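You operate a simulated robot arm through the tools that you are given. There is no shell and no other tool. Be economical: measure what you need, move in short steps, check, and stop when the job is done.

The job below is to be done with a simulated robot arm. You get a single attempt, and the scene is never put back.

JOB
Shut the dispenser's gate, then tip the yellow tub of pellets into it.
Fine: put the tub back and slide the lid shut.

It is judged by the outcome, as a careful person would: the job done as asked, and still so three seconds after it is handed in. It fails if anything else is knocked over, pushed out of place, dropped, spilled or broken. Lids that push on must go on centred and level and be pressed home; caps that screw on are set level and turned clockwise until they are tight.

ROBOT AND FRAMES
A 7-joint arm with a two-finger parallel gripper, fixed in place. Base frame: the origin is at the foot of the arm, x ahead of it, y to its left, z up; the work surface is at about z = 0.88. Units: m, degrees, N and s.
With the tool pointing down near the work surface it reaches from about 0.3 to 0.7 m from the base axis. Its first joint turns from -66.0 to 66.0 degrees. Payload 1.57 kg.
Tool frame: the origin (TCP) lies between the finger pads and is the grasp point; the fingertips stand 0.03 m ahead of it; z points along the fingers, y is the line along which they close. Largest opening 0.11 m; finger width 0.024, thickness 0.012; the body of the gripper, 0.048 by 0.112 m, starts 0.078 m behind the TCP.
Orientation is that of the tool frame in the base frame, as a unit quaternion [x, y, z, w]. With the fingers straight down and closing along the base's y, the tool's x points along the base's -x, its y along +y and its z along -z.

CONTROLS
- The arm moves only by the tool arm_command. Its arguments are lists of equal length, an entry for each row: "dp": the shift along the tool's x, y, z in units of 300 mm (1.0 is 300 mm), a list of three; "rot": the turn, a rotation vector about the tool's x, y, z in units of 45 degrees (1.0 is 45 degrees), a list of three; "claw": the opening, from 0 (shut) to 1 (fully open). In form: {"dp": [[tx, ty, tz], ...], "rot": [[wx, wy, wz], ...], "claw": [claw, ...]}. A call has 1 to 20 rows; each row is the pose to reach, as a shift and turn from the pose commanded when the call began, along the tool's axes at that moment. A call with a number of a shift or a turn outside -1 to 1 is refused whole. A row lasts 0.2 s, in which the tool goes at most 0.05 m and 8.6 degrees; a call with a longer step from one row to the next is refused whole, and so is a gripper value outside its range. A pose out of reach is approached as far as the arm can. The call stops where the force on the tool passes 40 N (or 10 N more than at its start, if that is more) or the arm is blocked; 0.2 s more then pass. Each finger travels about 0.108 m/s and halts on what it meets, pressing with about 38 N; the grip force reading is that of the motor and also rises with nothing between the fingers. The clock runs only during rows and for 0.2 s after the last one: add rows that repeat a pose to give the fingers time. The reply holds the time, the measured pose of the TCP, the force on the tool along the base axes, the opening and the grip force, in the units named above and with some noise.
- Cameras (640 x 400 px; columns grow to the right, rows downward): "scene" is fixed at [0.158, -0.3825, 1.4149]; the picture's right is [0.84, -0.54, 0.00], its down [-0.25, -0.39, -0.88] and it looks along [0.48, 0.74, -0.47] (base axes); focal length 237 px, centre (320, 200). "wrist" rides on the gripper at [-0.036, 0, -0.08] in the tool frame; the picture's right is [0.00, -1.00, 0.00], its down [0.97, 0.00, -0.24] and it looks along [0.24, 0.00, 0.97] (tool axes); focal length 218 px, centre (320, 200). There is no depth. A picture from a camera that has moved, and an enlarged one, comes with that camera's place and axes in the base frame and with its lens.
- snapshot(camera): a new picture of that camera. The clock stands still meanwhile.
- close_up(camera, box): a new picture of the part [left, top, right, bottom] of that camera's present view, enlarged. The clock stands still meanwhile.
- finish_job(): hands the job in; it is judged then, once.

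Work in short steps. Places have to be worked out from the pictures, the camera data and where the tool is seen: move nearer, look again, correct. Check each grasp and each placing, and mend what went wrong. You have 120 turns and 76 pictures in all, those below and enlarged ones among them. Open the gripper and draw the arm clear of the work before you hand the job in, unless the task says otherwise; then end with one line.

The tools are called after "Emit:" by a JSON object that holds its "method" and its "body". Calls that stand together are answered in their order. arm_command: Moves the arm, as the interface text tells. Its arguments: {"type":"object","properties":{"dp":{"type":"array"},"rot":{"type":"array"},"claw":{"type":"array"}},"required":["dp","rot","claw"]} The other tools are called the same way: snapshot (camera) takes a picture; close_up (camera, box) takes an enlarged picture of a part of a camera's view; finish_job () hands the job in.

At the start:

```text
time: 0.0
eef_pos: [0.2267, 0.1886, 1.3453]
tool_rot: [0.0, 1.0, 0.0, -0.001]
force: [0.4, -0.3, 0.3]
width: 0.1101
gripper_force: 0.1
```

scene: 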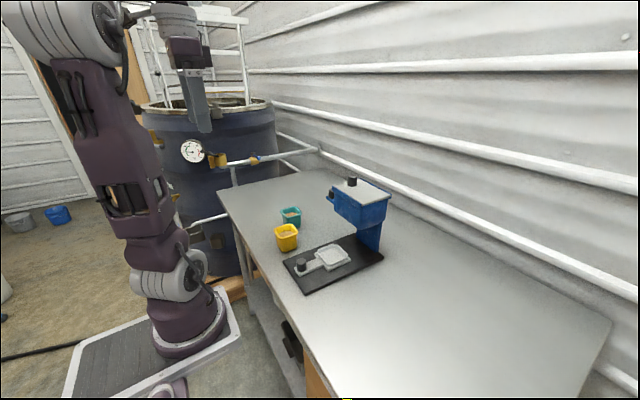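
wrist: 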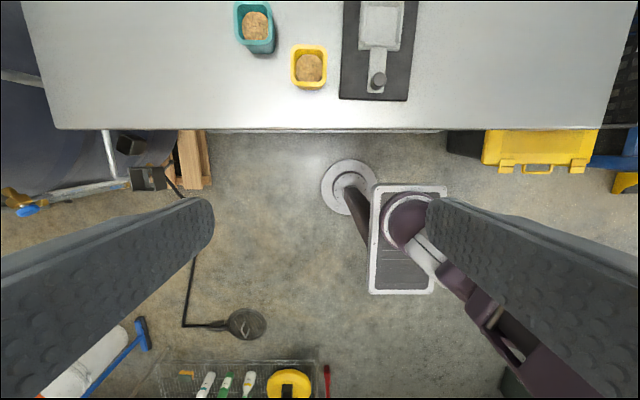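

I'll enlarge the scene picture around the dispenser and the tubs to learn the mechanism.

Emit:
{"method": "close_up", "body": {"camera": "scene", "box": [260, 160, 420, 300]}}

Emit:
{"method": "close_up", "body": {"camera": "wrist", "box": [220, 0, 440, 140]}}

```text
2.86 times, centred on (340, 230) of scene
camera zoom: at [0.158, -0.3825, 1.4149], right [0.84, -0.54, 0.0], down [-0.25, -0.39, -0.88], along [0.48, 0.74, -0.47], focal length 676 px, centre (263, 114)
```

zoom: 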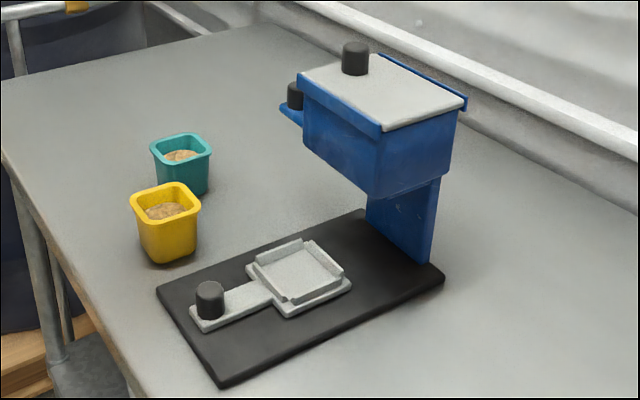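

```text
2.86 times, centred on (330, 70) of wrist
camera zoom: at [0.2635, 0.1886, 1.4256], right [0.0, -1.0, 0.0], down [-0.97, 0.0, 0.24], along [-0.24, 0.0, -0.97], focal length 624 px, centre (291, 571)
```

zoom: 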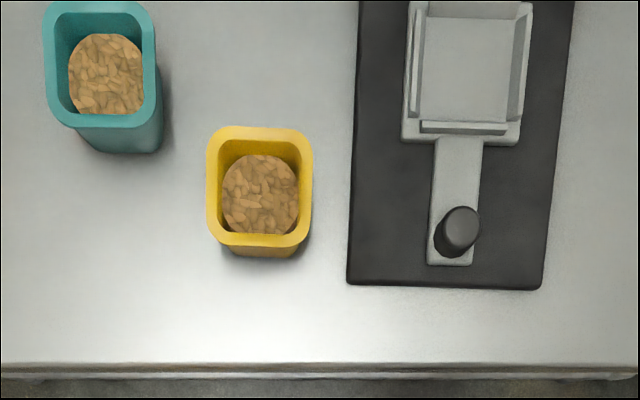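

The lid seems to slide on top of the hopper and a knob sticks out of the hopper's left side. I'll move over the dispenser, staying high, to see it from above.

Emit:
{"method": "arm_command", "body": {"dp": [[-0.13, -0.05, 0], [-0.26, -0.1, 0], [-0.39, -0.15, 0], [-0.52, -0.2, 0], [-0.65, -0.25, 0], [-0.78, -0.3, 0], [-0.9, -0.35, 0]], "rot": [[0, 0, 0], [0, 0, 0], [0, 0, 0], [0, 0, 0], [0, 0, 0], [0, 0, 0], [0, 0, 0]], "claw": [1, 1, 1, 1, 1, 1, 1]}}

Emit:
{"method": "snapshot", "body": {"camera": "wrist"}}

Emit:
{"method": "snapshot", "body": {"camera": "scene"}}

```text
time: 1.6
eef_pos: [0.4483, 0.0947, 1.3207]
tool_rot: [0.0, 1.0, 0.0, 0.0]
force: [-0.8, -0.4, 0.3]
width: 0.1099
gripper_force: 0.1
out of reach, approached as far as the arm can: row 4, 5, 6, 7
```

```text
71 pictures are left
camera wrist: at [0.4846, 0.0944, 1.4006], right [0.0, -1.0, 0.0], down [-0.97, 0.0, 0.24], along [-0.24, 0.0, -0.97], focal length 218 px, centre (320, 200)
```

wrist: 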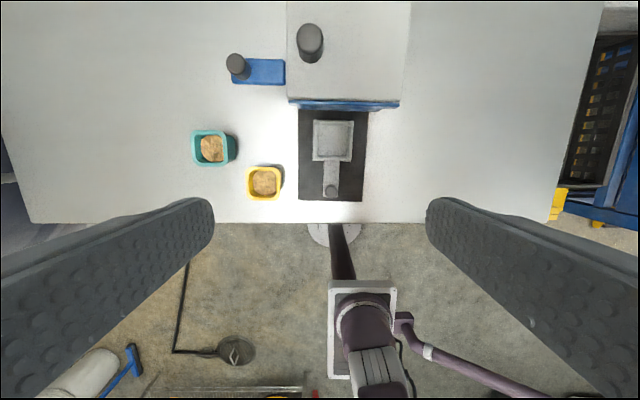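

```text
70 pictures are left
```

scene: 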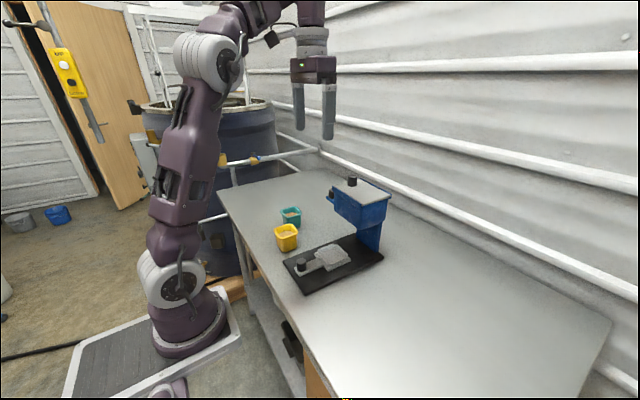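

The hopper has a grey lid with a knob and a blue tab with a knob on its +y side. I'll enlarge both views for detail.

Emit:
{"method": "close_up", "body": {"camera": "wrist", "box": [180, 0, 440, 210]}}

Emit:
{"method": "close_up", "body": {"camera": "scene", "box": [315, 165, 405, 255]}}

```text
1.90 times, centred on (310, 105) of wrist
camera zoom: at [0.4846, 0.0944, 1.4006], right [0.0, -1.0, 0.0], down [-0.97, 0.0, 0.24], along [-0.24, 0.0, -0.97], focal length 416 px, centre (339, 381)
```

zoom: 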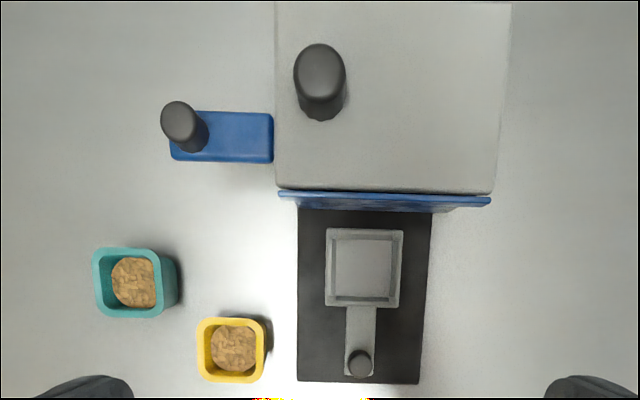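

```text
4.44 times, centred on (360, 210) of scene
camera zoom: at [0.158, -0.3825, 1.4149], right [0.84, -0.54, 0.0], down [-0.25, -0.39, -0.88], along [0.48, 0.74, -0.47], focal length 1052 px, centre (142, 156)
```

zoom: 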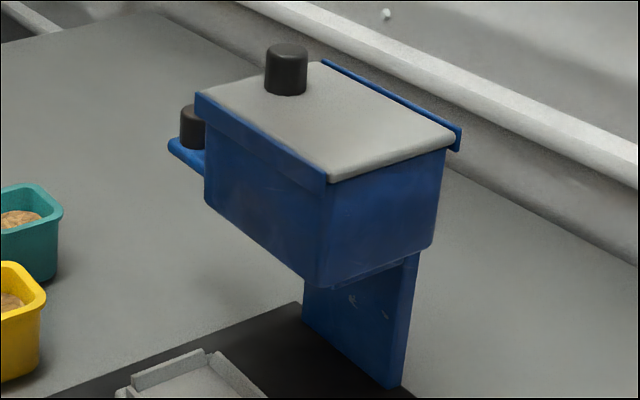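

The blue tab (z≈1.02, y≈0.15–0.24) looks like a pulled-out gate slide beneath the hopper. I want a low view from the front to confirm, so I back off and start pitching the tool up.

Emit:
{"method": "arm_command", "body": {"dp": [[0.08, 0.05, 0.05], [0.16, 0.1, 0.1], [0.25, 0.15, 0.15], [0.33, 0.2, 0.2], [0.42, 0.25, 0.25], [0.5, 0.3, 0.3], [0.5, 0.3, 0.3]], "rot": [[0, -0.16, 0], [0, -0.33, 0], [0, -0.5, 0], [0, -0.66, 0], [0, -0.83, 0], [0, -1, 0], [0, -1, 0]], "claw": [1, 1, 1, 1, 1, 1, 1]}}

Emit:
{"method": "snapshot", "body": {"camera": "wrist"}}

```text
time: 3.2
eef_pos: [0.297, 0.1804, 1.2316]
tool_rot: [0.0, 0.924, 0.0, 0.383]
force: [0.4, -0.3, -0.4]
width: 0.11
gripper_force: 0.0
```

```text
67 pictures are left
camera wrist: at [0.2657, 0.1808, 1.3142], right [0.0, -1.0, 0.0], down [-0.86, 0.0, -0.52], along [0.52, 0.0, -0.86], focal length 218 px, centre (320, 200)
```

wrist: 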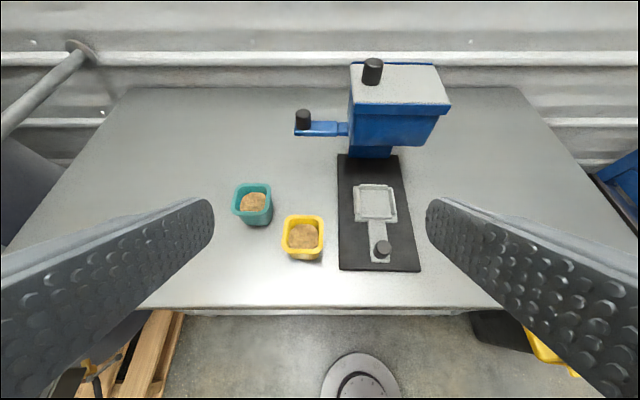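

The tab does go in beneath the hopper. I'll lower and pitch further for a level view of the gate.

Emit:
{"method": "arm_command", "body": {"dp": [[0.08, 0, 0.06], [0.16, 0, 0.12], [0.24, 0, 0.18], [0.32, 0, 0.24], [0.4, 0, 0.3], [0.48, 0, 0.36], [0.48, 0, 0.36]], "rot": [[0, -0.16, 0], [0, -0.33, 0], [0, -0.5, 0], [0, -0.66, 0], [0, -0.83, 0], [0, -1, 0], [0, -1, 0]], "claw": [1, 1, 1, 1, 1, 1, 1]}}

Emit:
{"method": "snapshot", "body": {"camera": "wrist"}}

```text
time: 4.8
eef_pos: [0.2361, 0.2256, 1.0419]
tool_rot: [0.0, 0.707, 0.0, 0.707]
force: [0.1, -0.7, 0.3]
width: 0.1103
gripper_force: 0.0
out of reach, approached as far as the arm can: row 4, 5, 6, 7
```

```text
66 pictures are left
camera wrist: at [0.1559, 0.2257, 1.0781], right [0.0, -1.0, 0.0], down [-0.24, 0.0, -0.97], along [0.97, 0.0, -0.24], focal length 218 px, centre (320, 200)
```

wrist: 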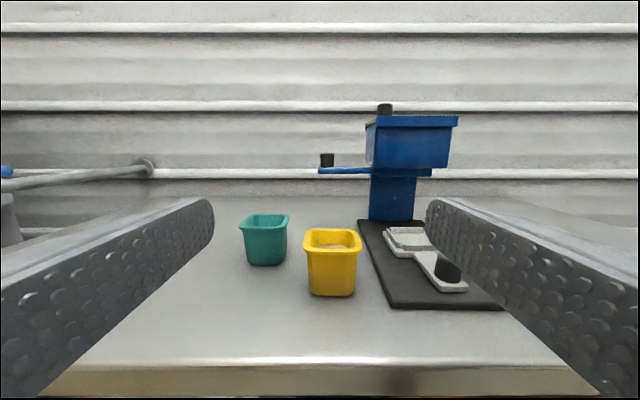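

Emit:
{"method": "close_up", "body": {"camera": "wrist", "box": [300, 90, 480, 230]}}

```text
2.86 times, centred on (390, 160) of wrist
camera zoom: at [0.1559, 0.2257, 1.0781], right [0.0, -1.0, 0.0], down [-0.24, 0.0, -0.97], along [0.97, 0.0, -0.24], focal length 624 px, centre (120, 314)
```

zoom: 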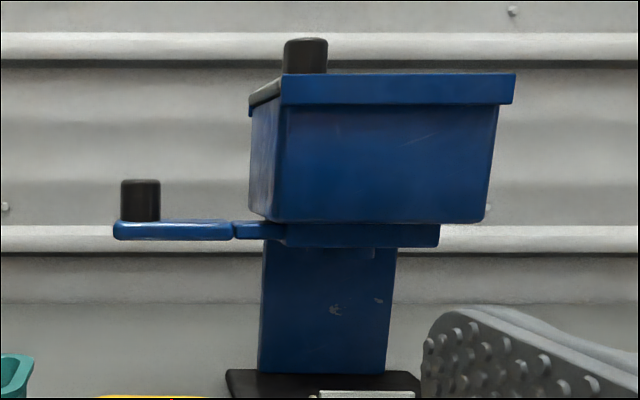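

The gate is a slide under the hopper: the wide handle part should butt against the guide when shut, about 35–40 mm of travel; its knob is at roughly (0.59, 0.212, 1.05). I'll raise the tool, pitching back down.

Emit:
{"method": "arm_command", "body": {"dp": [[-0.08, 0, 0.05], [-0.16, 0, 0.1], [-0.24, 0, 0.15], [-0.32, 0, 0.2], [-0.4, 0, 0.25], [-0.48, 0, 0.3], [-0.53, 0, 0.33]], "rot": [[0, 0.16, 0], [0, 0.33, 0], [0, 0.5, 0], [0, 0.66, 0], [0, 0.83, 0], [0, 1, 0], [0, 1, 0]], "claw": [0.8, 0.6, 0.3, 0.1, 0, 0, 0]}}

Emit:
{"method": "arm_command", "body": {"dp": [[0, 0, 0], [0, 0, 0], [0, 0, 0], [0, 0, 0], [0, 0, 0], [0, 0, 0], [0, 0, 0]], "rot": [[0, 0, -0.16], [0, 0, -0.33], [0, 0, -0.5], [0, 0, -0.66], [0, 0, -0.83], [0, 0, -1], [0, 0, -1]], "claw": [0, 0, 0, 0, 0, 0, 0]}}

Emit:
{"method": "arm_command", "body": {"dp": [[0, 0, 0], [0, 0, 0], [0, 0, 0], [0, 0, 0], [0, 0, 0], [0, 0, 0], [0, 0, 0]], "rot": [[0, 0, -0.16], [0, 0, -0.33], [0, 0, -0.5], [0, 0, -0.66], [0, 0, -0.83], [0, 0, -1], [0, 0, -1]], "claw": [0, 0, 0, 0, 0, 0, 0]}}

Emit:
{"method": "snapshot", "body": {"camera": "wrist"}}

```text
time: 6.4
eef_pos: [0.3341, 0.2244, 1.202]
tool_rot: [0.0, 0.924, 0.0, 0.382]
force: [0.1, 0.5, 0.7]
width: 0.0002
gripper_force: 21.1
out of reach, approached as far as the arm can: row 1
```

```text
time: 8.0
eef_pos: [0.3332, 0.2253, 1.2009]
tool_rot: [-0.354, 0.854, -0.147, 0.353]
force: [-0.7, -0.3, -0.2]
width: 0.0
gripper_force: 21.1
```

```text
time: 9.6
eef_pos: [0.3328, 0.2254, 1.1999]
tool_rot: [0.654, -0.652, 0.27, -0.27]
force: [-0.1, 0.4, -0.1]
width: 0.0002
gripper_force: 21.4
```

```text
64 pictures are left
camera wrist: at [0.2775, 0.2612, 1.2582], right [0.71, 0.0, 0.71], down [-0.17, -0.97, 0.17], along [0.69, -0.24, -0.69], focal length 218 px, centre (320, 200)
```

wrist: 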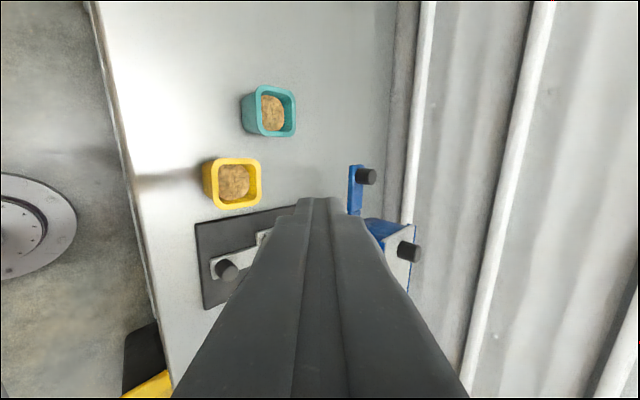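

Triangulated: gate knob (0.595, 0.212), base z≈1.036; lid knob (0.58, 0.106), base z≈1.13. I move the closed fingers to just beyond (+y of) the gate knob.

Emit:
{"method": "arm_command", "body": {"dp": [[-0.1, -0.03, 0.12], [-0.1, -0.07, 0.24], [-0.1, -0.11, 0.36], [-0.1, -0.15, 0.48], [-0.1, -0.19, 0.6], [-0.1, -0.23, 0.74], [-0.1, -0.27, 0.87], [-0.1, -0.27, 0.87]], "rot": [[0, 0, 0], [0, 0, 0], [0, 0, 0], [0, 0, 0], [0, 0, 0], [0, 0, 0], [0, 0, 0], [0, 0, 0]], "claw": [0, 0, 0, 0, 0, 0, 0, 0]}}

Emit:
{"method": "close_up", "body": {"camera": "scene", "box": [300, 150, 410, 240]}}

Emit:
{"method": "snapshot", "body": {"camera": "wrist"}}

```text
time: 11.4
eef_pos: [0.4408, 0.2334, 1.1354]
tool_rot: [0.653, -0.653, 0.271, -0.271]
force: [-0.2, -0.2, 0.6]
width: 0.0002
gripper_force: 21.5
out of reach, approached as far as the arm can: row 4, 5, 6, 7, 8
```

```text
4.44 times, centred on (355, 195) of scene
camera zoom: at [0.158, -0.3825, 1.4149], right [0.84, -0.54, 0.0], down [-0.25, -0.39, -0.88], along [0.48, 0.74, -0.47], focal length 1052 px, centre (164, 222)
```

zoom: 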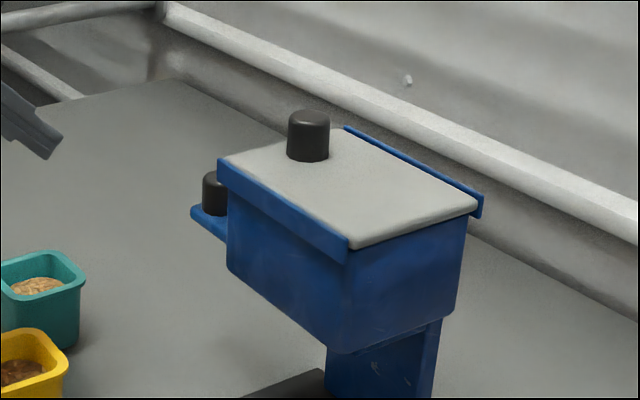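

```text
62 pictures are left
camera wrist: at [0.3856, 0.2689, 1.1921], right [0.71, 0.0, 0.71], down [-0.17, -0.97, 0.17], along [0.69, -0.24, -0.69], focal length 218 px, centre (320, 200)
```

wrist: 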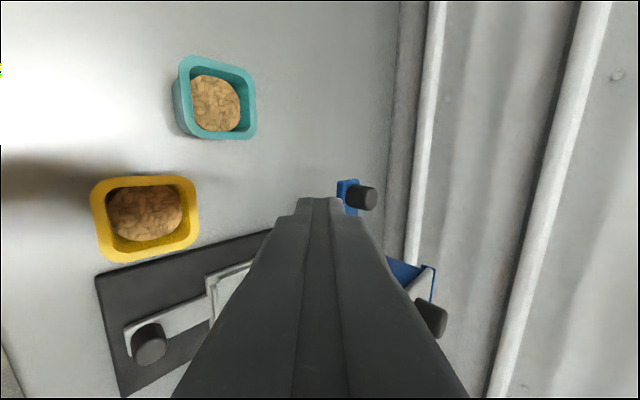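

The arm couldn't reach in this pitch (stopped at x≈0.44). I'll bring the tool upright (keeping the 90° yaw) and see how far it reaches that way.

Emit:
{"method": "arm_command", "body": {"dp": [[0, 0, 0], [0, 0, 0], [0, 0, 0], [0, 0, 0], [0, 0, 0], [0, 0, 0], [0, 0, 0]], "rot": [[-0.16, 0, 0], [-0.33, 0, 0], [-0.5, 0, 0], [-0.66, 0, 0], [-0.83, 0, 0], [-1, 0, 0], [-1, 0, 0]], "claw": [0, 0, 0, 0, 0, 0, 0]}}

Emit:
{"method": "snapshot", "body": {"camera": "scene"}}

```text
time: 13.0
eef_pos: [0.399, 0.2327, 1.1513]
tool_rot: [0.688, -0.688, 0.162, -0.162]
force: [-0.7, -0.3, -0.1]
width: 0.0001
gripper_force: 21.1
out of reach, approached as far as the arm can: row 1, 2, 3, 4, 5, 6, 7
```

```text
61 pictures are left
```

scene: 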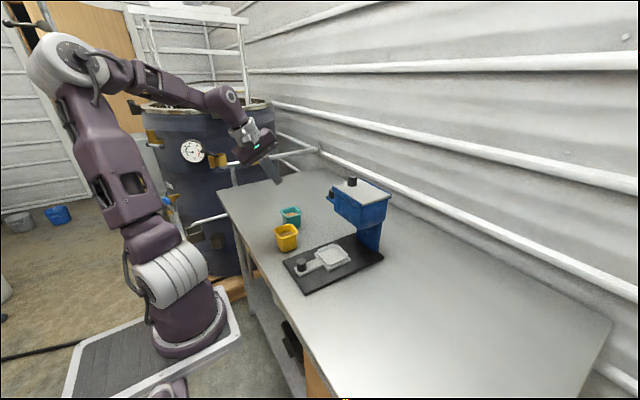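

The arm got into an awkward folded configuration. I'll undo the yaw and watch how it reconfigures.

Emit:
{"method": "arm_command", "body": {"dp": [[0, 0, 0], [0, 0, 0], [0, 0, 0], [0, 0, 0], [0, 0, 0], [0, 0, 0], [0, 0, 0]], "rot": [[0, 0, 0.16], [0, 0, 0.33], [0, 0, 0.5], [0, 0, 0.66], [0, 0, 0.83], [0, 0, 1], [0, 0, 1]], "claw": [0, 0, 0, 0, 0, 0, 0]}}

Emit:
{"method": "arm_command", "body": {"dp": [[0, 0, 0], [0, 0, 0], [0, 0, 0], [0, 0, 0], [0, 0, 0], [0, 0, 0], [0, 0, 0]], "rot": [[0, 0, 0.16], [0, 0, 0.33], [0, 0, 0.5], [0, 0, 0.66], [0, 0, 0.83], [0, 0, 1], [0, 0, 1]], "claw": [0, 0, 0, 0, 0, 0, 0]}}

Emit:
{"method": "snapshot", "body": {"camera": "scene"}}

```text
time: 14.6
eef_pos: [0.3984, 0.2345, 1.1544]
tool_rot: [-0.371, 0.9, -0.087, 0.212]
force: [0.2, 0.0, 0.1]
width: 0.0002
gripper_force: 21.0
```

```text
time: 16.2
eef_pos: [0.3988, 0.2345, 1.1556]
tool_rot: [0.001, 0.973, 0.001, 0.23]
force: [0.6, -0.5, 0.0]
width: 0.0003
gripper_force: 21.5
```

```text
60 pictures are left
```

scene: 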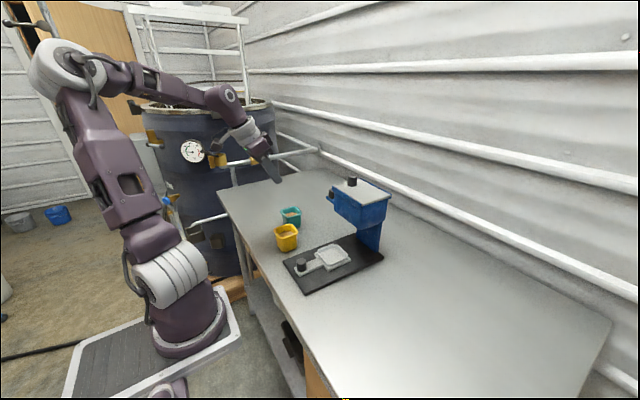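

Test the reach in the un-yawed orientation: move ahead 0.12 m at this height.

Emit:
{"method": "arm_command", "body": {"dp": [[-0.09, 0.01, 0.045], [-0.18, 0.03, 0.09], [-0.27, 0.05, 0.135], [-0.358, 0.07, 0.179], [-0.358, 0.07, 0.179]], "rot": [[0, 0, 0], [0, 0, 0], [0, 0, 0], [0, 0, 0], [0, 0, 0]], "claw": [0, 0, 0, 0, 0]}}

Emit:
{"method": "snapshot", "body": {"camera": "scene"}}

```text
time: 17.4
eef_pos: [0.3982, 0.2349, 1.1543]
tool_rot: [0.0, 0.973, 0.0, 0.231]
force: [-0.4, 0.2, 0.2]
width: 0.0001
gripper_force: 21.4
out of reach, approached as far as the arm can: row 1, 2, 3, 4, 5
```

```text
59 pictures are left
```

scene: 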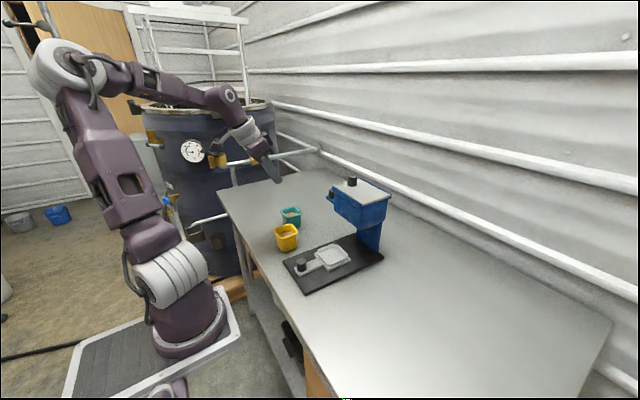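

The arm is against a joint limit here. I'll retreat up and back to a start-like pose to unwind it.

Emit:
{"method": "arm_command", "body": {"dp": [[0.1, -0.03, -0.08], [0.2, -0.06, -0.16], [0.3, -0.1, -0.24], [0.4, -0.13, -0.32], [0.45, -0.15, -0.42], [0.45, -0.15, -0.52], [0.45, -0.15, -0.6], [0.45, -0.15, -0.6]], "rot": [[0, 0.1, 0], [0, 0.2, 0], [0, 0.3, 0], [0, 0.4, 0], [0, 0.5, 0], [0, 0.55, 0], [0, 0.58, 0], [0, 0.58, 0]], "claw": [0, 0, 0, 0, 0, 0, 0, 0]}}

Emit:
{"method": "snapshot", "body": {"camera": "scene"}}

```text
time: 19.2
eef_pos: [0.1948, 0.1939, 1.2634]
tool_rot: [0.0, 1.0, -0.001, 0.003]
force: [-0.1, -0.6, -0.2]
width: 0.0002
gripper_force: 21.0
```

```text
58 pictures are left
```

scene: 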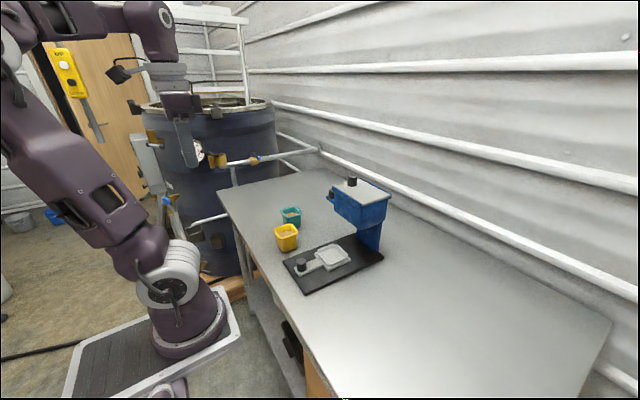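

Now tool down again; I'll move forward with the tool vertical and a bit low, checking reach.

Emit:
{"method": "arm_command", "body": {"dp": [[-0.12, 0.02, 0.02], [-0.24, 0.05, 0.04], [-0.36, 0.08, 0.06], [-0.48, 0.11, 0.08], [-0.6, 0.14, 0.1], [-0.72, 0.17, 0.12], [-0.84, 0.2, 0.14], [-0.96, 0.22, 0.16], [-0.96, 0.22, 0.16]], "rot": [[0, 0, 0], [0, 0, 0], [0, 0, 0], [0, 0, 0], [0, 0, 0], [0, 0, 0], [0, 0, 0], [0, 0, 0], [0, 0, 0]], "claw": [0, 0, 0, 0, 0, 0, 0, 0, 0]}}

Emit:
{"method": "snapshot", "body": {"camera": "scene"}}

```text
time: 21.2
eef_pos: [0.4816, 0.2625, 1.2148]
tool_rot: [0.0, 1.0, 0.0, 0.005]
force: [0.3, 0.9, 0.2]
width: 0.0001
gripper_force: 21.2
```

```text
57 pictures are left
```

scene: 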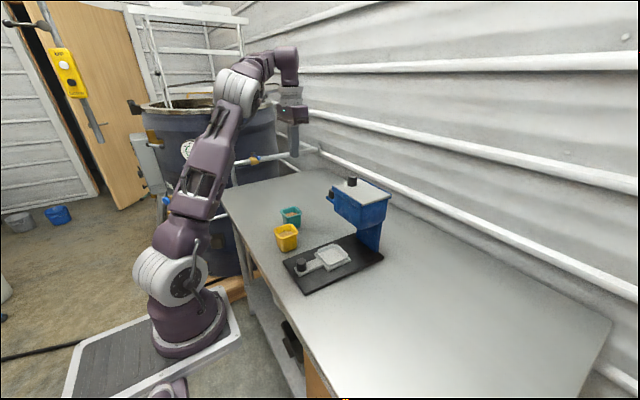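

Reach is fine this way. I go on to beside the gate knob, still above it.

Emit:
{"method": "arm_command", "body": {"dp": [[-0.1, 0, 0.08], [-0.2, 0, 0.16], [-0.3, 0, 0.24], [-0.378, 0, 0.32], [-0.378, 0, 0.32]], "rot": [[0, 0, 0], [0, 0, 0], [0, 0, 0], [0, 0, 0], [0, 0, 0]], "claw": [0, 0, 0, 0, 0]}}

Emit:
{"method": "snapshot", "body": {"camera": "wrist"}}

Emit:
{"method": "close_up", "body": {"camera": "scene", "box": [300, 140, 410, 240]}}

```text
time: 22.4
eef_pos: [0.5909, 0.258, 1.1163]
tool_rot: [0.001, 1.0, 0.0, 0.004]
force: [0.5, 0.2, -0.1]
width: 0.0001
gripper_force: 21.2
out of reach, approached as far as the arm can: row 4, 5
```

```text
56 pictures are left
camera wrist: at [0.6258, 0.258, 1.1969], right [0.0, -1.0, 0.0], down [-0.97, 0.0, 0.23], along [-0.23, 0.0, -0.97], focal length 218 px, centre (320, 200)
```

wrist: 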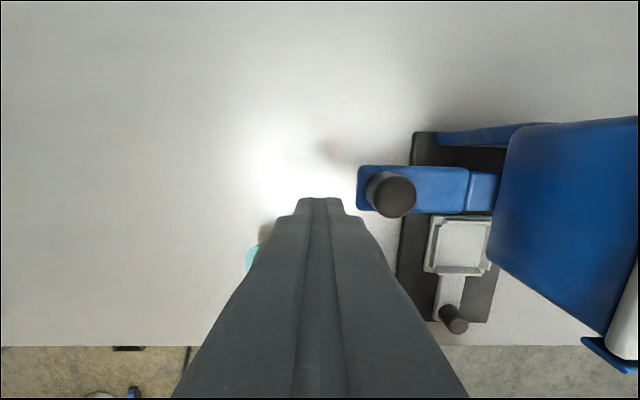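

```text
4.00 times, centred on (355, 190) of scene
camera zoom: at [0.158, -0.3825, 1.4149], right [0.84, -0.54, 0.0], down [-0.25, -0.39, -0.88], along [0.48, 0.74, -0.47], focal length 947 px, centre (180, 240)
```

zoom: 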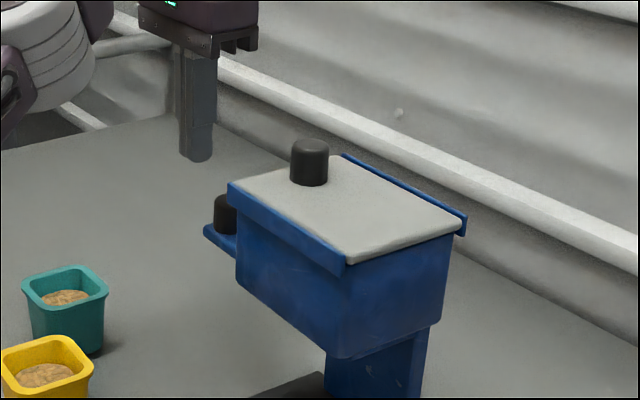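

Gate knob centre ≈ (0.597, 0.208); I lower the closed fingers beside it so the tips sit just above the handle plate, then approach to near contact.

Emit:
{"method": "arm_command", "body": {"dp": [[0, 0, 0.07], [0, 0, 0.145], [0, 0, 0.145], [0, -0.03, 0.145], [0, -0.06, 0.145], [0, -0.08, 0.145]], "rot": [[0, 0, 0], [0, 0, 0], [0, 0, 0], [0, 0, 0], [0, 0, 0], [0, 0, 0]], "claw": [0, 0, 0, 0, 0, 0]}}

Emit:
{"method": "snapshot", "body": {"camera": "wrist"}}

```text
time: 23.8
eef_pos: [0.5911, 0.2328, 1.0749]
tool_rot: [-0.001, 1.0, 0.0, 0.004]
force: [0.1, 1.4, -1.7]
width: 0.0001
gripper_force: 21.3
```

```text
54 pictures are left
camera wrist: at [0.6275, 0.2338, 1.1558], right [0.0, -1.0, 0.0], down [-0.97, 0.0, 0.23], along [-0.23, 0.0, -0.97], focal length 218 px, centre (320, 200)
```

wrist: 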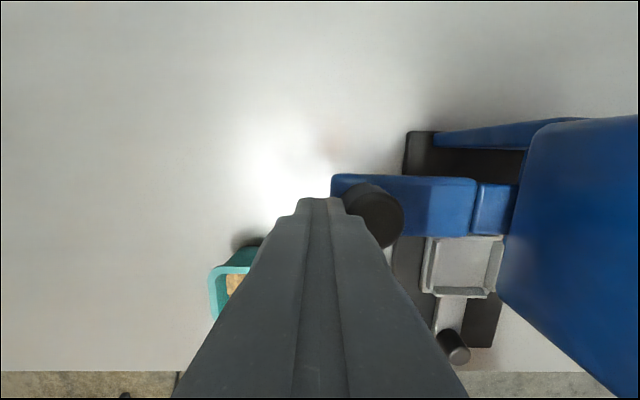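

Fingers are at the knob. Now I push in the −y direction in small steps until it stops.

Emit:
{"method": "arm_command", "body": {"dp": [[0, -0.02, 0], [0, -0.04, 0], [0, -0.06, 0], [0, -0.08, 0], [0, -0.1, 0], [0, -0.115, 0], [0, -0.13, 0]], "rot": [[0, 0, 0], [0, 0, 0], [0, 0, 0], [0, 0, 0], [0, 0, 0], [0, 0, 0], [0, 0, 0]], "claw": [0, 0, 0, 0, 0, 0, 0]}}

Emit:
{"method": "snapshot", "body": {"camera": "wrist"}}

```text
time: 25.4
eef_pos: [0.5919, 0.1903, 1.0767]
tool_rot: [0.002, 1.0, -0.003, 0.004]
force: [-0.9, 0.0, -0.8]
width: 0.0
gripper_force: 21.5
```

```text
53 pictures are left
camera wrist: at [0.628, 0.1922, 1.1578], right [0.0, -1.0, 0.01], down [-0.97, 0.0, 0.23], along [-0.23, 0.0, -0.97], focal length 218 px, centre (320, 200)
```

wrist: 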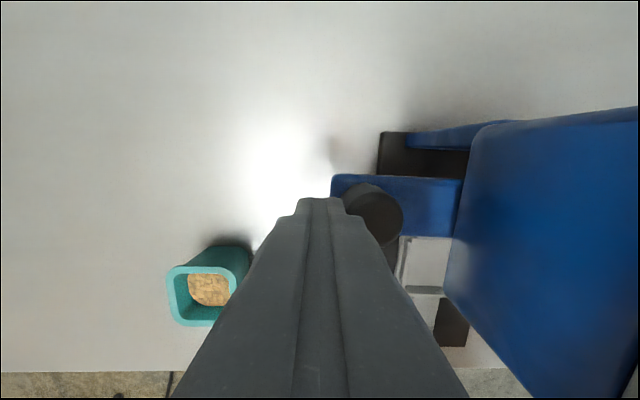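

It slid with hardly any force, so it may not be at its stop yet; I push on a little.

Emit:
{"method": "arm_command", "body": {"dp": [[0, -0.013, 0], [0, -0.026, 0], [0, -0.04, 0]], "rot": [[0, 0, 0], [0, 0, 0], [0, 0, 0]], "claw": [0, 0, 0]}}

Emit:
{"method": "snapshot", "body": {"camera": "wrist"}}

```text
time: 26.2
eef_pos: [0.5924, 0.1823, 1.077]
tool_rot: [0.0, 1.0, 0.0, 0.003]
force: [1.4, 5.4, -0.1]
width: 0.0
gripper_force: 21.2
```

```text
52 pictures are left
camera wrist: at [0.6281, 0.1825, 1.1578], right [0.0, -1.0, 0.0], down [-0.97, 0.0, 0.23], along [-0.23, 0.0, -0.97], focal length 218 px, centre (320, 200)
```

wrist: 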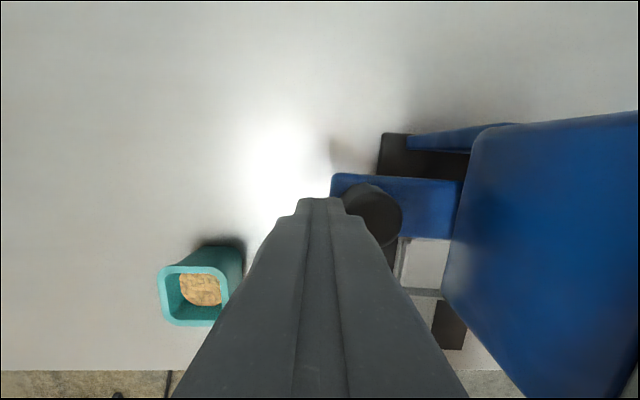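

Force is building (5 N); push a few more millimetres to confirm the stop.

Emit:
{"method": "arm_command", "body": {"dp": [[0, -0.02, 0], [0, -0.04, 0], [0, -0.05, 0]], "rot": [[0, 0, 0], [0, 0, 0], [0, 0, 0]], "claw": [0, 0, 0]}}

```text
time: 27.0
eef_pos: [0.5915, 0.1688, 1.0776]
tool_rot: [0.0, 1.0, -0.001, 0.003]
force: [1.3, 6.6, -0.2]
width: 0.0001
gripper_force: 21.4
```

Emit:
{"method": "snapshot", "body": {"camera": "wrist"}}

Emit:
{"method": "close_up", "body": {"camera": "scene", "box": [260, 140, 420, 300]}}

```text
51 pictures are left
camera wrist: at [0.6271, 0.1687, 1.1583], right [0.0, -1.0, 0.0], down [-0.97, 0.0, 0.23], along [-0.23, 0.0, -0.97], focal length 218 px, centre (320, 200)
```

wrist: 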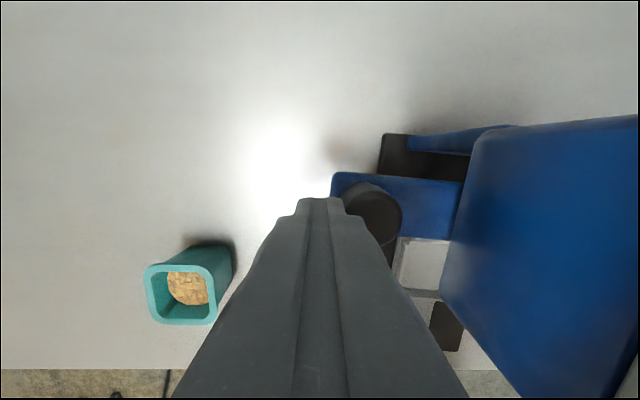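

```text
2.50 times, centred on (340, 220) of scene
camera zoom: at [0.158, -0.3823, 1.415], right [0.84, -0.54, 0.0], down [-0.25, -0.39, -0.88], along [0.48, 0.74, -0.47], focal length 592 px, centre (270, 150)
```

zoom: 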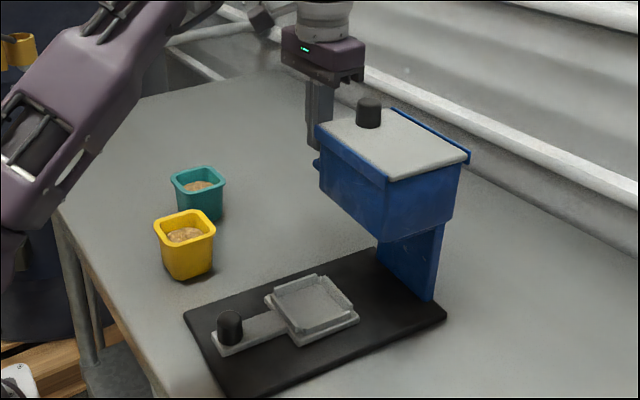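

The hopper stays fixed relative to the knob in the last views: the gate reached its stop and then the whole dispenser slid (and maybe turned) in −y. I must back off, measure the shift and push it back. Retreat to +y and up first.

Emit:
{"method": "arm_command", "body": {"dp": [[0, 0.08, 0], [0, 0.2, 0], [0, 0.3, -0.1], [0.1, 0.35, -0.25], [0.25, 0.45, -0.35], [0.4, 0.5, -0.4], [0.5, 0.5, -0.4]], "rot": [[0, 0, 0], [0, 0, 0], [0, 0, 0], [0, 0, 0], [0, 0, 0], [0, 0, 0], [0, 0, 0]], "claw": [0, 0, 0, 0, 0, 0, 0]}}

Emit:
{"method": "close_up", "body": {"camera": "scene", "box": [260, 160, 420, 300]}}

```text
refused: row 4 steps farther than a row can; nothing moved
```

```text
2.86 times, centred on (340, 230) of scene
camera zoom: at [0.158, -0.3823, 1.415], right [0.84, -0.54, 0.0], down [-0.25, -0.39, -0.88], along [0.48, 0.74, -0.47], focal length 676 px, centre (263, 114)
```

zoom: 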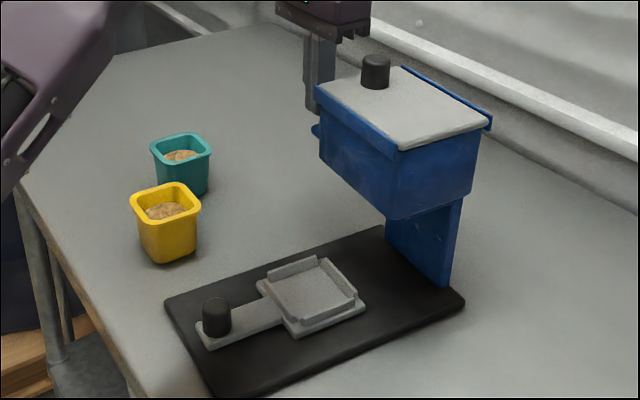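

The scene view shows the dispenser shifted about −0.03…−0.04 m in y and turned ~3° clockwise. I retreat first (smaller steps), then will go round to its −y side and push it back along the same line.

Emit:
{"method": "arm_command", "body": {"dp": [[0, 0.1, 0], [0, 0.2, 0], [0.03, 0.2, -0.13], [0.1, 0.2, -0.26], [0.22, 0.2, -0.34], [0.36, 0.2, -0.4], [0.5, 0.2, -0.45], [0.5, 0.2, -0.45]], "rot": [[0, 0, 0], [0, 0, 0], [0, 0, 0], [0, 0, 0], [0, 0, 0], [0, 0, 0], [0, 0, 0], [0, 0, 0]], "claw": [0, 0, 0, 0, 0, 0, 0, 0]}}

Emit:
{"method": "close_up", "body": {"camera": "scene", "box": [260, 160, 420, 300]}}

Emit:
{"method": "snapshot", "body": {"camera": "wrist"}}

```text
time: 28.8
eef_pos: [0.4414, 0.2284, 1.2061]
tool_rot: [0.0, 1.0, 0.0, 0.004]
force: [-0.3, 1.0, -0.3]
width: 0.0
gripper_force: 21.6
```

```text
2.86 times, centred on (340, 230) of scene
camera zoom: at [0.158, -0.3825, 1.4149], right [0.84, -0.54, 0.0], down [-0.25, -0.39, -0.88], along [0.48, 0.74, -0.47], focal length 676 px, centre (263, 114)
```

zoom: 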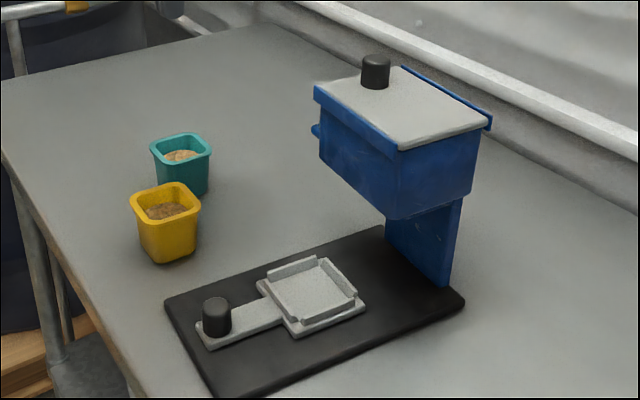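

```text
47 pictures are left
camera wrist: at [0.4763, 0.2282, 1.2867], right [0.0, -1.0, 0.0], down [-0.97, 0.0, 0.23], along [-0.23, 0.0, -0.97], focal length 218 px, centre (320, 200)
```

wrist: 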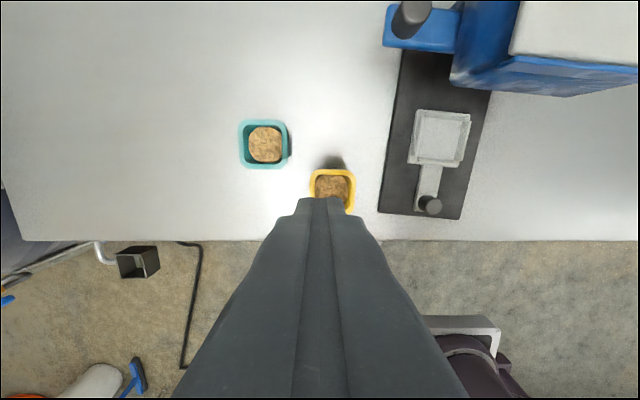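

The gate handle is in and the dispenser is turned ~4°. I'll cross at x≈0.44 (in front of the hopper) to the −y side.

Emit:
{"method": "arm_command", "body": {"dp": [[0, -0.15, 0], [0, -0.3, 0], [0, -0.45, 0], [0, -0.6, 0], [0, -0.75, 0], [0, -0.9, 0], [0, -1, 0]], "rot": [[0, 0, 0], [0, 0, 0], [0, 0, 0], [0, 0, 0], [0, 0, 0], [0, 0, 0], [0, 0, 0]], "claw": [0, 0, 0, 0, 0, 0, 0]}}

Emit:
{"method": "arm_command", "body": {"dp": [[0, -0.12, 0], [0, -0.24, 0], [0, -0.36, 0], [0, -0.4, 0], [0, -0.4, 0], [0, -0.4, 0], [0, -0.4, 0]], "rot": [[-0.1, 0, 0], [-0.2, 0, 0], [-0.3, 0, 0], [-0.4, 0, 0], [-0.55, 0, 0], [-0.67, 0, 0], [-0.67, 0, 0]], "claw": [0, 0, 0, 0, 0, 0, 0]}}

Emit:
{"method": "snapshot", "body": {"camera": "wrist"}}

Emit:
{"method": "snapshot", "body": {"camera": "scene"}}

```text
time: 30.4
eef_pos: [0.4433, -0.0711, 1.212]
tool_rot: [0.0, 1.0, -0.001, 0.004]
force: [0.5, 0.4, 0.2]
width: 0.0
gripper_force: 21.7
```

```text
time: 32.0
eef_pos: [0.4415, -0.1906, 1.2105]
tool_rot: [-0.001, 0.965, 0.261, 0.004]
force: [-0.3, -0.3, 0.3]
width: 0.0
gripper_force: 20.9
```

```text
46 pictures are left
camera wrist: at [0.4768, -0.2316, 1.28], right [0.0, -0.86, -0.5], down [-0.97, -0.12, 0.2], along [-0.23, 0.49, -0.84], focal length 218 px, centre (320, 200)
```

wrist: 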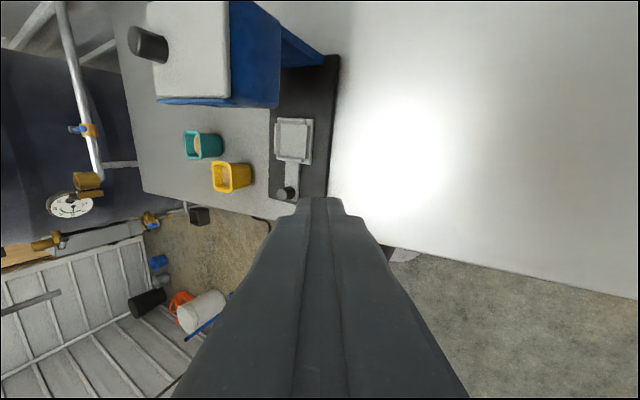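

```text
45 pictures are left
```

scene: 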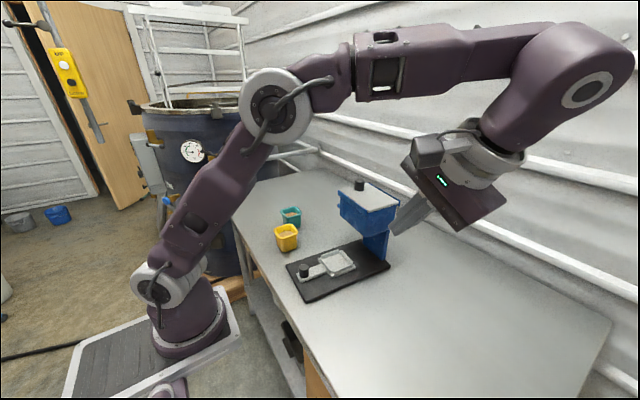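

Good view: the hopper's −y top edge is now at y≈−0.046 (was ≈0). I bring the tilted fingertip down beside the hopper's lower wall at x≈0.592, leaving a gap.

Emit:
{"method": "arm_command", "body": {"dp": [[-0.1, -0.012, 0.08], [-0.2, -0.024, 0.16], [-0.3, -0.036, 0.24], [-0.4, -0.048, 0.32], [-0.48, -0.06, 0.4], [-0.503, -0.072, 0.455], [-0.503, -0.072, 0.455]], "rot": [[0, 0, 0], [0, 0, 0], [0, 0, 0], [0, 0, 0], [0, 0, 0], [0, 0, 0], [0, 0, 0]], "claw": [0, 0, 0, 0, 0, 0, 0]}}

Emit:
{"method": "snapshot", "body": {"camera": "wrist"}}

Emit:
{"method": "snapshot", "body": {"camera": "scene"}}

```text
time: 33.6
eef_pos: [0.5927, -0.1429, 1.0814]
tool_rot: [-0.002, 0.965, 0.261, 0.004]
force: [-0.4, 0.4, -0.1]
width: 0.0
gripper_force: 21.1
```

```text
44 pictures are left
camera wrist: at [0.6288, -0.1831, 1.1521], right [0.0, -0.86, -0.5], down [-0.97, -0.12, 0.2], along [-0.23, 0.49, -0.84], focal length 218 px, centre (320, 200)
```

wrist: 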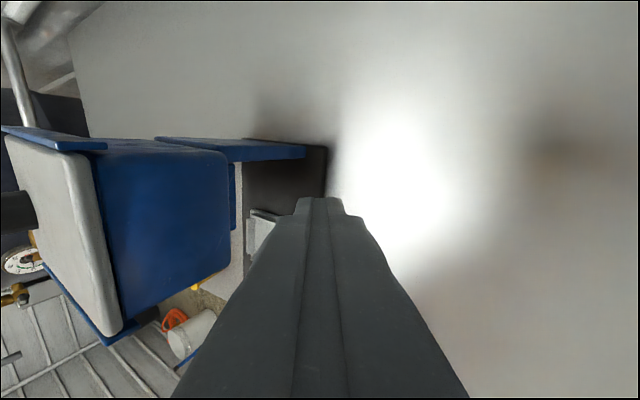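

```text
43 pictures are left
```

scene: 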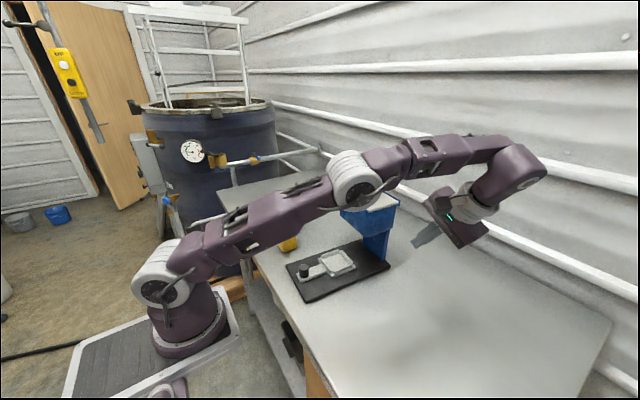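

The arm is clear of the hopper. The wall's lower part is at y≈−0.031; I advance +y to just short of contact.

Emit:
{"method": "arm_command", "body": {"dp": [[0, 0.08, 0.046], [0, 0.16, 0.092], [0, 0.225, 0.13], [0, 0.225, 0.13]], "rot": [[0, 0, 0], [0, 0, 0], [0, 0, 0], [0, 0, 0]], "claw": [0, 0, 0, 0]}}

Emit:
{"method": "snapshot", "body": {"camera": "wrist"}}

Emit:
{"method": "close_up", "body": {"camera": "scene", "box": [260, 160, 420, 300]}}

```text
time: 34.6
eef_pos: [0.5924, -0.0646, 1.0838]
tool_rot: [-0.002, 0.965, 0.26, 0.004]
force: [0.2, 0.1, -0.2]
width: 0.0
gripper_force: 20.8
```

```text
42 pictures are left
camera wrist: at [0.6294, -0.1041, 1.1532], right [0.0, -0.86, -0.5], down [-0.97, -0.12, 0.2], along [-0.23, 0.49, -0.84], focal length 218 px, centre (320, 200)
```

wrist: 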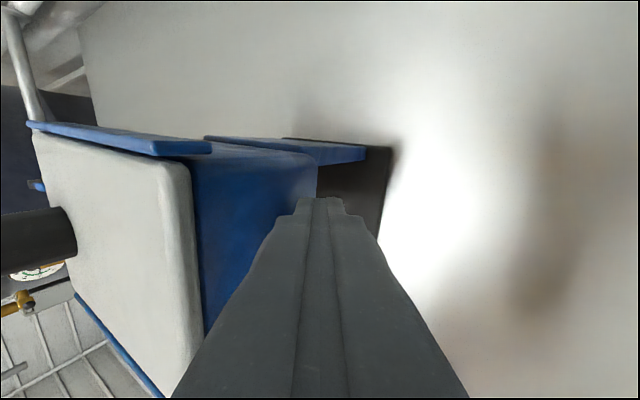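

```text
2.86 times, centred on (340, 230) of scene
camera zoom: at [0.158, -0.3825, 1.4149], right [0.84, -0.54, 0.0], down [-0.25, -0.39, -0.88], along [0.48, 0.74, -0.47], focal length 676 px, centre (263, 114)
```

zoom: 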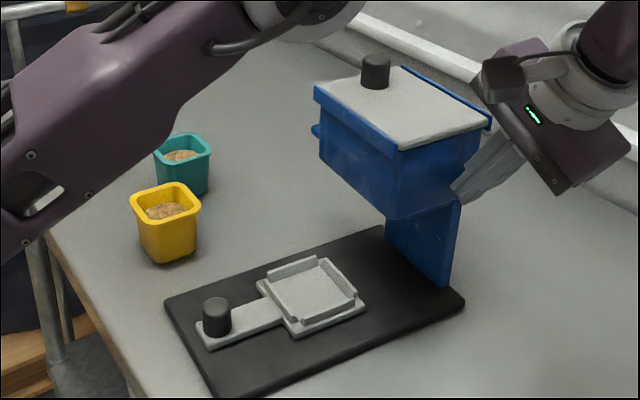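

Nearly touching. I push +y by ~35 mm in small steps, then compare with the original picture.

Emit:
{"method": "arm_command", "body": {"dp": [[0, 0.02, 0.0115], [0, 0.04, 0.023], [0, 0.06, 0.0346], [0, 0.08, 0.046], [0, 0.101, 0.058]], "rot": [[0, 0, 0], [0, 0, 0], [0, 0, 0], [0, 0, 0], [0, 0, 0]], "claw": [0, 0, 0, 0, 0]}}

Emit:
{"method": "close_up", "body": {"camera": "scene", "box": [260, 160, 420, 300]}}

```text
time: 35.8
eef_pos: [0.5935, -0.0285, 1.0831]
tool_rot: [-0.002, 0.965, 0.261, 0.004]
force: [1.7, -5.5, -0.9]
width: 0.0001
gripper_force: 21.3
```

```text
2.86 times, centred on (340, 230) of scene
camera zoom: at [0.1581, -0.3826, 1.4149], right [0.84, -0.54, 0.0], down [-0.25, -0.39, -0.88], along [0.48, 0.74, -0.47], focal length 676 px, centre (263, 114)
```

zoom: 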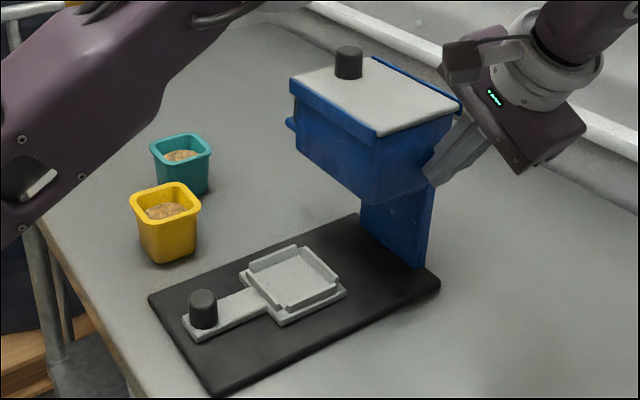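

Rotation is undone; the remainder is about −0.008 in y and −0.014 in x versus the original. I push +y another 7 mm, then will correct x from the front on the base plate edge.

Emit:
{"method": "arm_command", "body": {"dp": [[0, 0.01, 0.0058], [0, 0.02, 0.0115], [0, 0.022, 0.0127]], "rot": [[0, 0, 0], [0, 0, 0], [0, 0, 0]], "claw": [0, 0, 0]}}

Emit:
{"method": "arm_command", "body": {"dp": [[0, -0.1, -0.058], [0, -0.2, -0.115], [0, -0.3, -0.173], [0.1, -0.33, -0.25], [0.22, -0.33, -0.3], [0.34, -0.33, -0.35], [0.46, -0.33, -0.4], [0.46, -0.33, -0.4]], "rot": [[0, 0, 0], [0, 0, 0], [0, 0, 0], [0.1, 0, 0], [0.25, 0, 0], [0.4, 0, 0], [0.55, 0, 0], [0.67, 0, 0]], "claw": [0, 0, 0, 0, 0, 0, 0, 0]}}

Emit:
{"method": "close_up", "body": {"camera": "scene", "box": [260, 160, 420, 300]}}

Emit:
{"method": "snapshot", "body": {"camera": "wrist"}}

```text
time: 36.6
eef_pos: [0.5925, -0.0215, 1.0826]
tool_rot: [-0.001, 0.965, 0.261, 0.004]
force: [2.6, -9.5, 6.1]
width: 0.0
gripper_force: 20.9
```

```text
time: 38.4
eef_pos: [0.4557, -0.1668, 1.1341]
tool_rot: [0.0, 1.0, -0.001, 0.004]
force: [-0.5, -0.8, -0.6]
width: 0.0002
gripper_force: 20.5
```

```text
2.86 times, centred on (340, 230) of scene
camera zoom: at [0.158, -0.3825, 1.4149], right [0.84, -0.54, 0.0], down [-0.25, -0.39, -0.88], along [0.48, 0.74, -0.47], focal length 676 px, centre (263, 114)
```

zoom: 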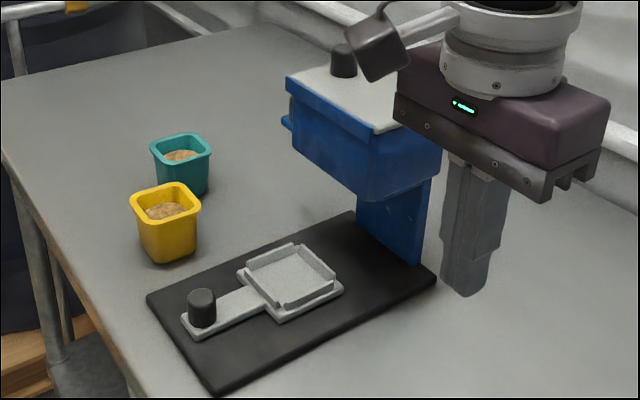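

```text
38 pictures are left
camera wrist: at [0.4913, -0.1666, 1.2146], right [0.0, -1.0, 0.0], down [-0.97, 0.0, 0.23], along [-0.23, 0.0, -0.97], focal length 218 px, centre (320, 200)
```

wrist: 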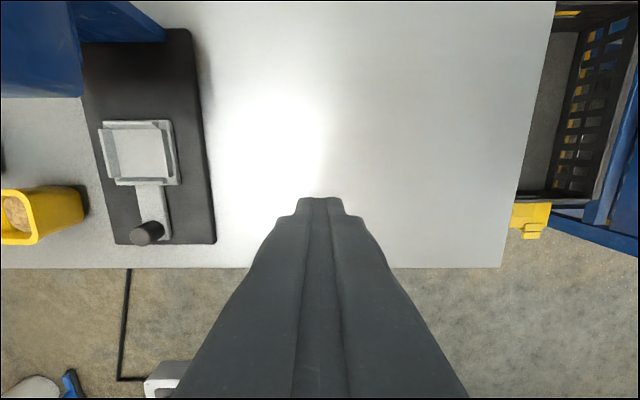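

The scene and wrist estimates of the leftover shift disagree, so I return to the exact starting pose to compare the wrist picture directly with the first one.

Emit:
{"method": "arm_command", "body": {"dp": [[0.1, 0.0, -0.1], [0.2, 0.05, -0.2], [0.3, 0.1, -0.3], [0.4, 0.18, -0.4], [0.5, 0.26, -0.5], [0.6, 0.34, -0.6], [0.7, 0.42, -0.67], [0.763, 0.5, -0.704], [0.763, 0.6, -0.704]], "rot": [[0, 0, 0], [0, 0, 0], [0, 0, 0], [0, 0, 0], [0, 0, 0], [0, 0, 0], [0, 0, 0], [0, 0, 0], [0, 0, 0]], "claw": [0, 0, 0, 0, 0, 0, 0, 0, 0]}}

Emit:
{"method": "arm_command", "body": {"dp": [[0, 0.15, 0], [0, 0.3, 0], [0, 0.45, 0], [0, 0.585, 0], [0, 0.585, 0]], "rot": [[0, 0, 0], [0, 0, 0], [0, 0, 0], [0, 0, 0], [0, 0, 0]], "claw": [0, 0, 0, 0.5, 1]}}

Emit:
{"method": "close_up", "body": {"camera": "wrist", "box": [220, 0, 440, 140]}}

Emit:
{"method": "close_up", "body": {"camera": "scene", "box": [260, 160, 420, 300]}}

```text
time: 40.4
eef_pos: [0.244, 0.0236, 1.3332]
tool_rot: [0.0, 1.0, 0.0, 0.003]
force: [0.4, 0.5, -1.0]
width: 0.0001
gripper_force: 21.5
out of reach, approached as far as the arm can: row 8, 9
```

```text
time: 41.6
eef_pos: [0.2402, 0.1956, 1.3302]
tool_rot: [0.0, 1.0, 0.001, 0.004]
force: [-0.1, 0.3, -0.9]
width: 0.1099
gripper_force: 0.1
```

```text
2.86 times, centred on (330, 70) of wrist
camera zoom: at [0.2757, 0.1963, 1.4114], right [0.0, -1.0, 0.0], down [-0.97, 0.0, 0.23], along [-0.23, 0.0, -0.97], focal length 624 px, centre (291, 571)
```

zoom: 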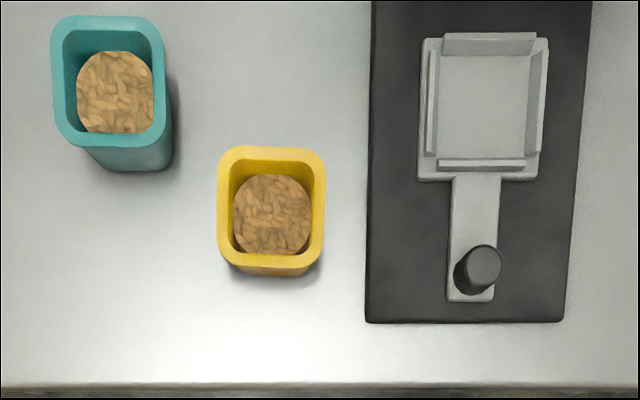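

```text
2.86 times, centred on (340, 230) of scene
camera zoom: at [0.158, -0.3825, 1.4149], right [0.84, -0.54, 0.0], down [-0.25, -0.39, -0.88], along [0.48, 0.74, -0.47], focal length 676 px, centre (263, 114)
```

zoom: 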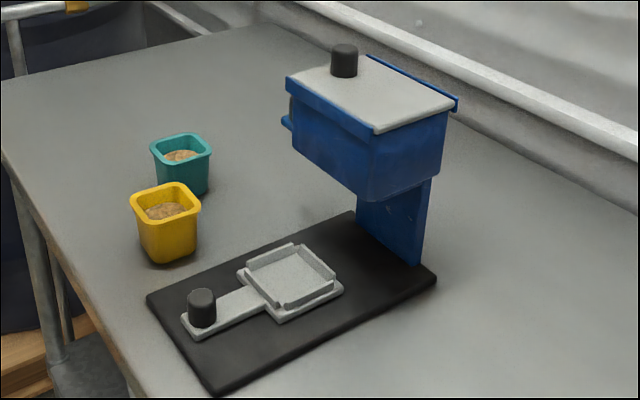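

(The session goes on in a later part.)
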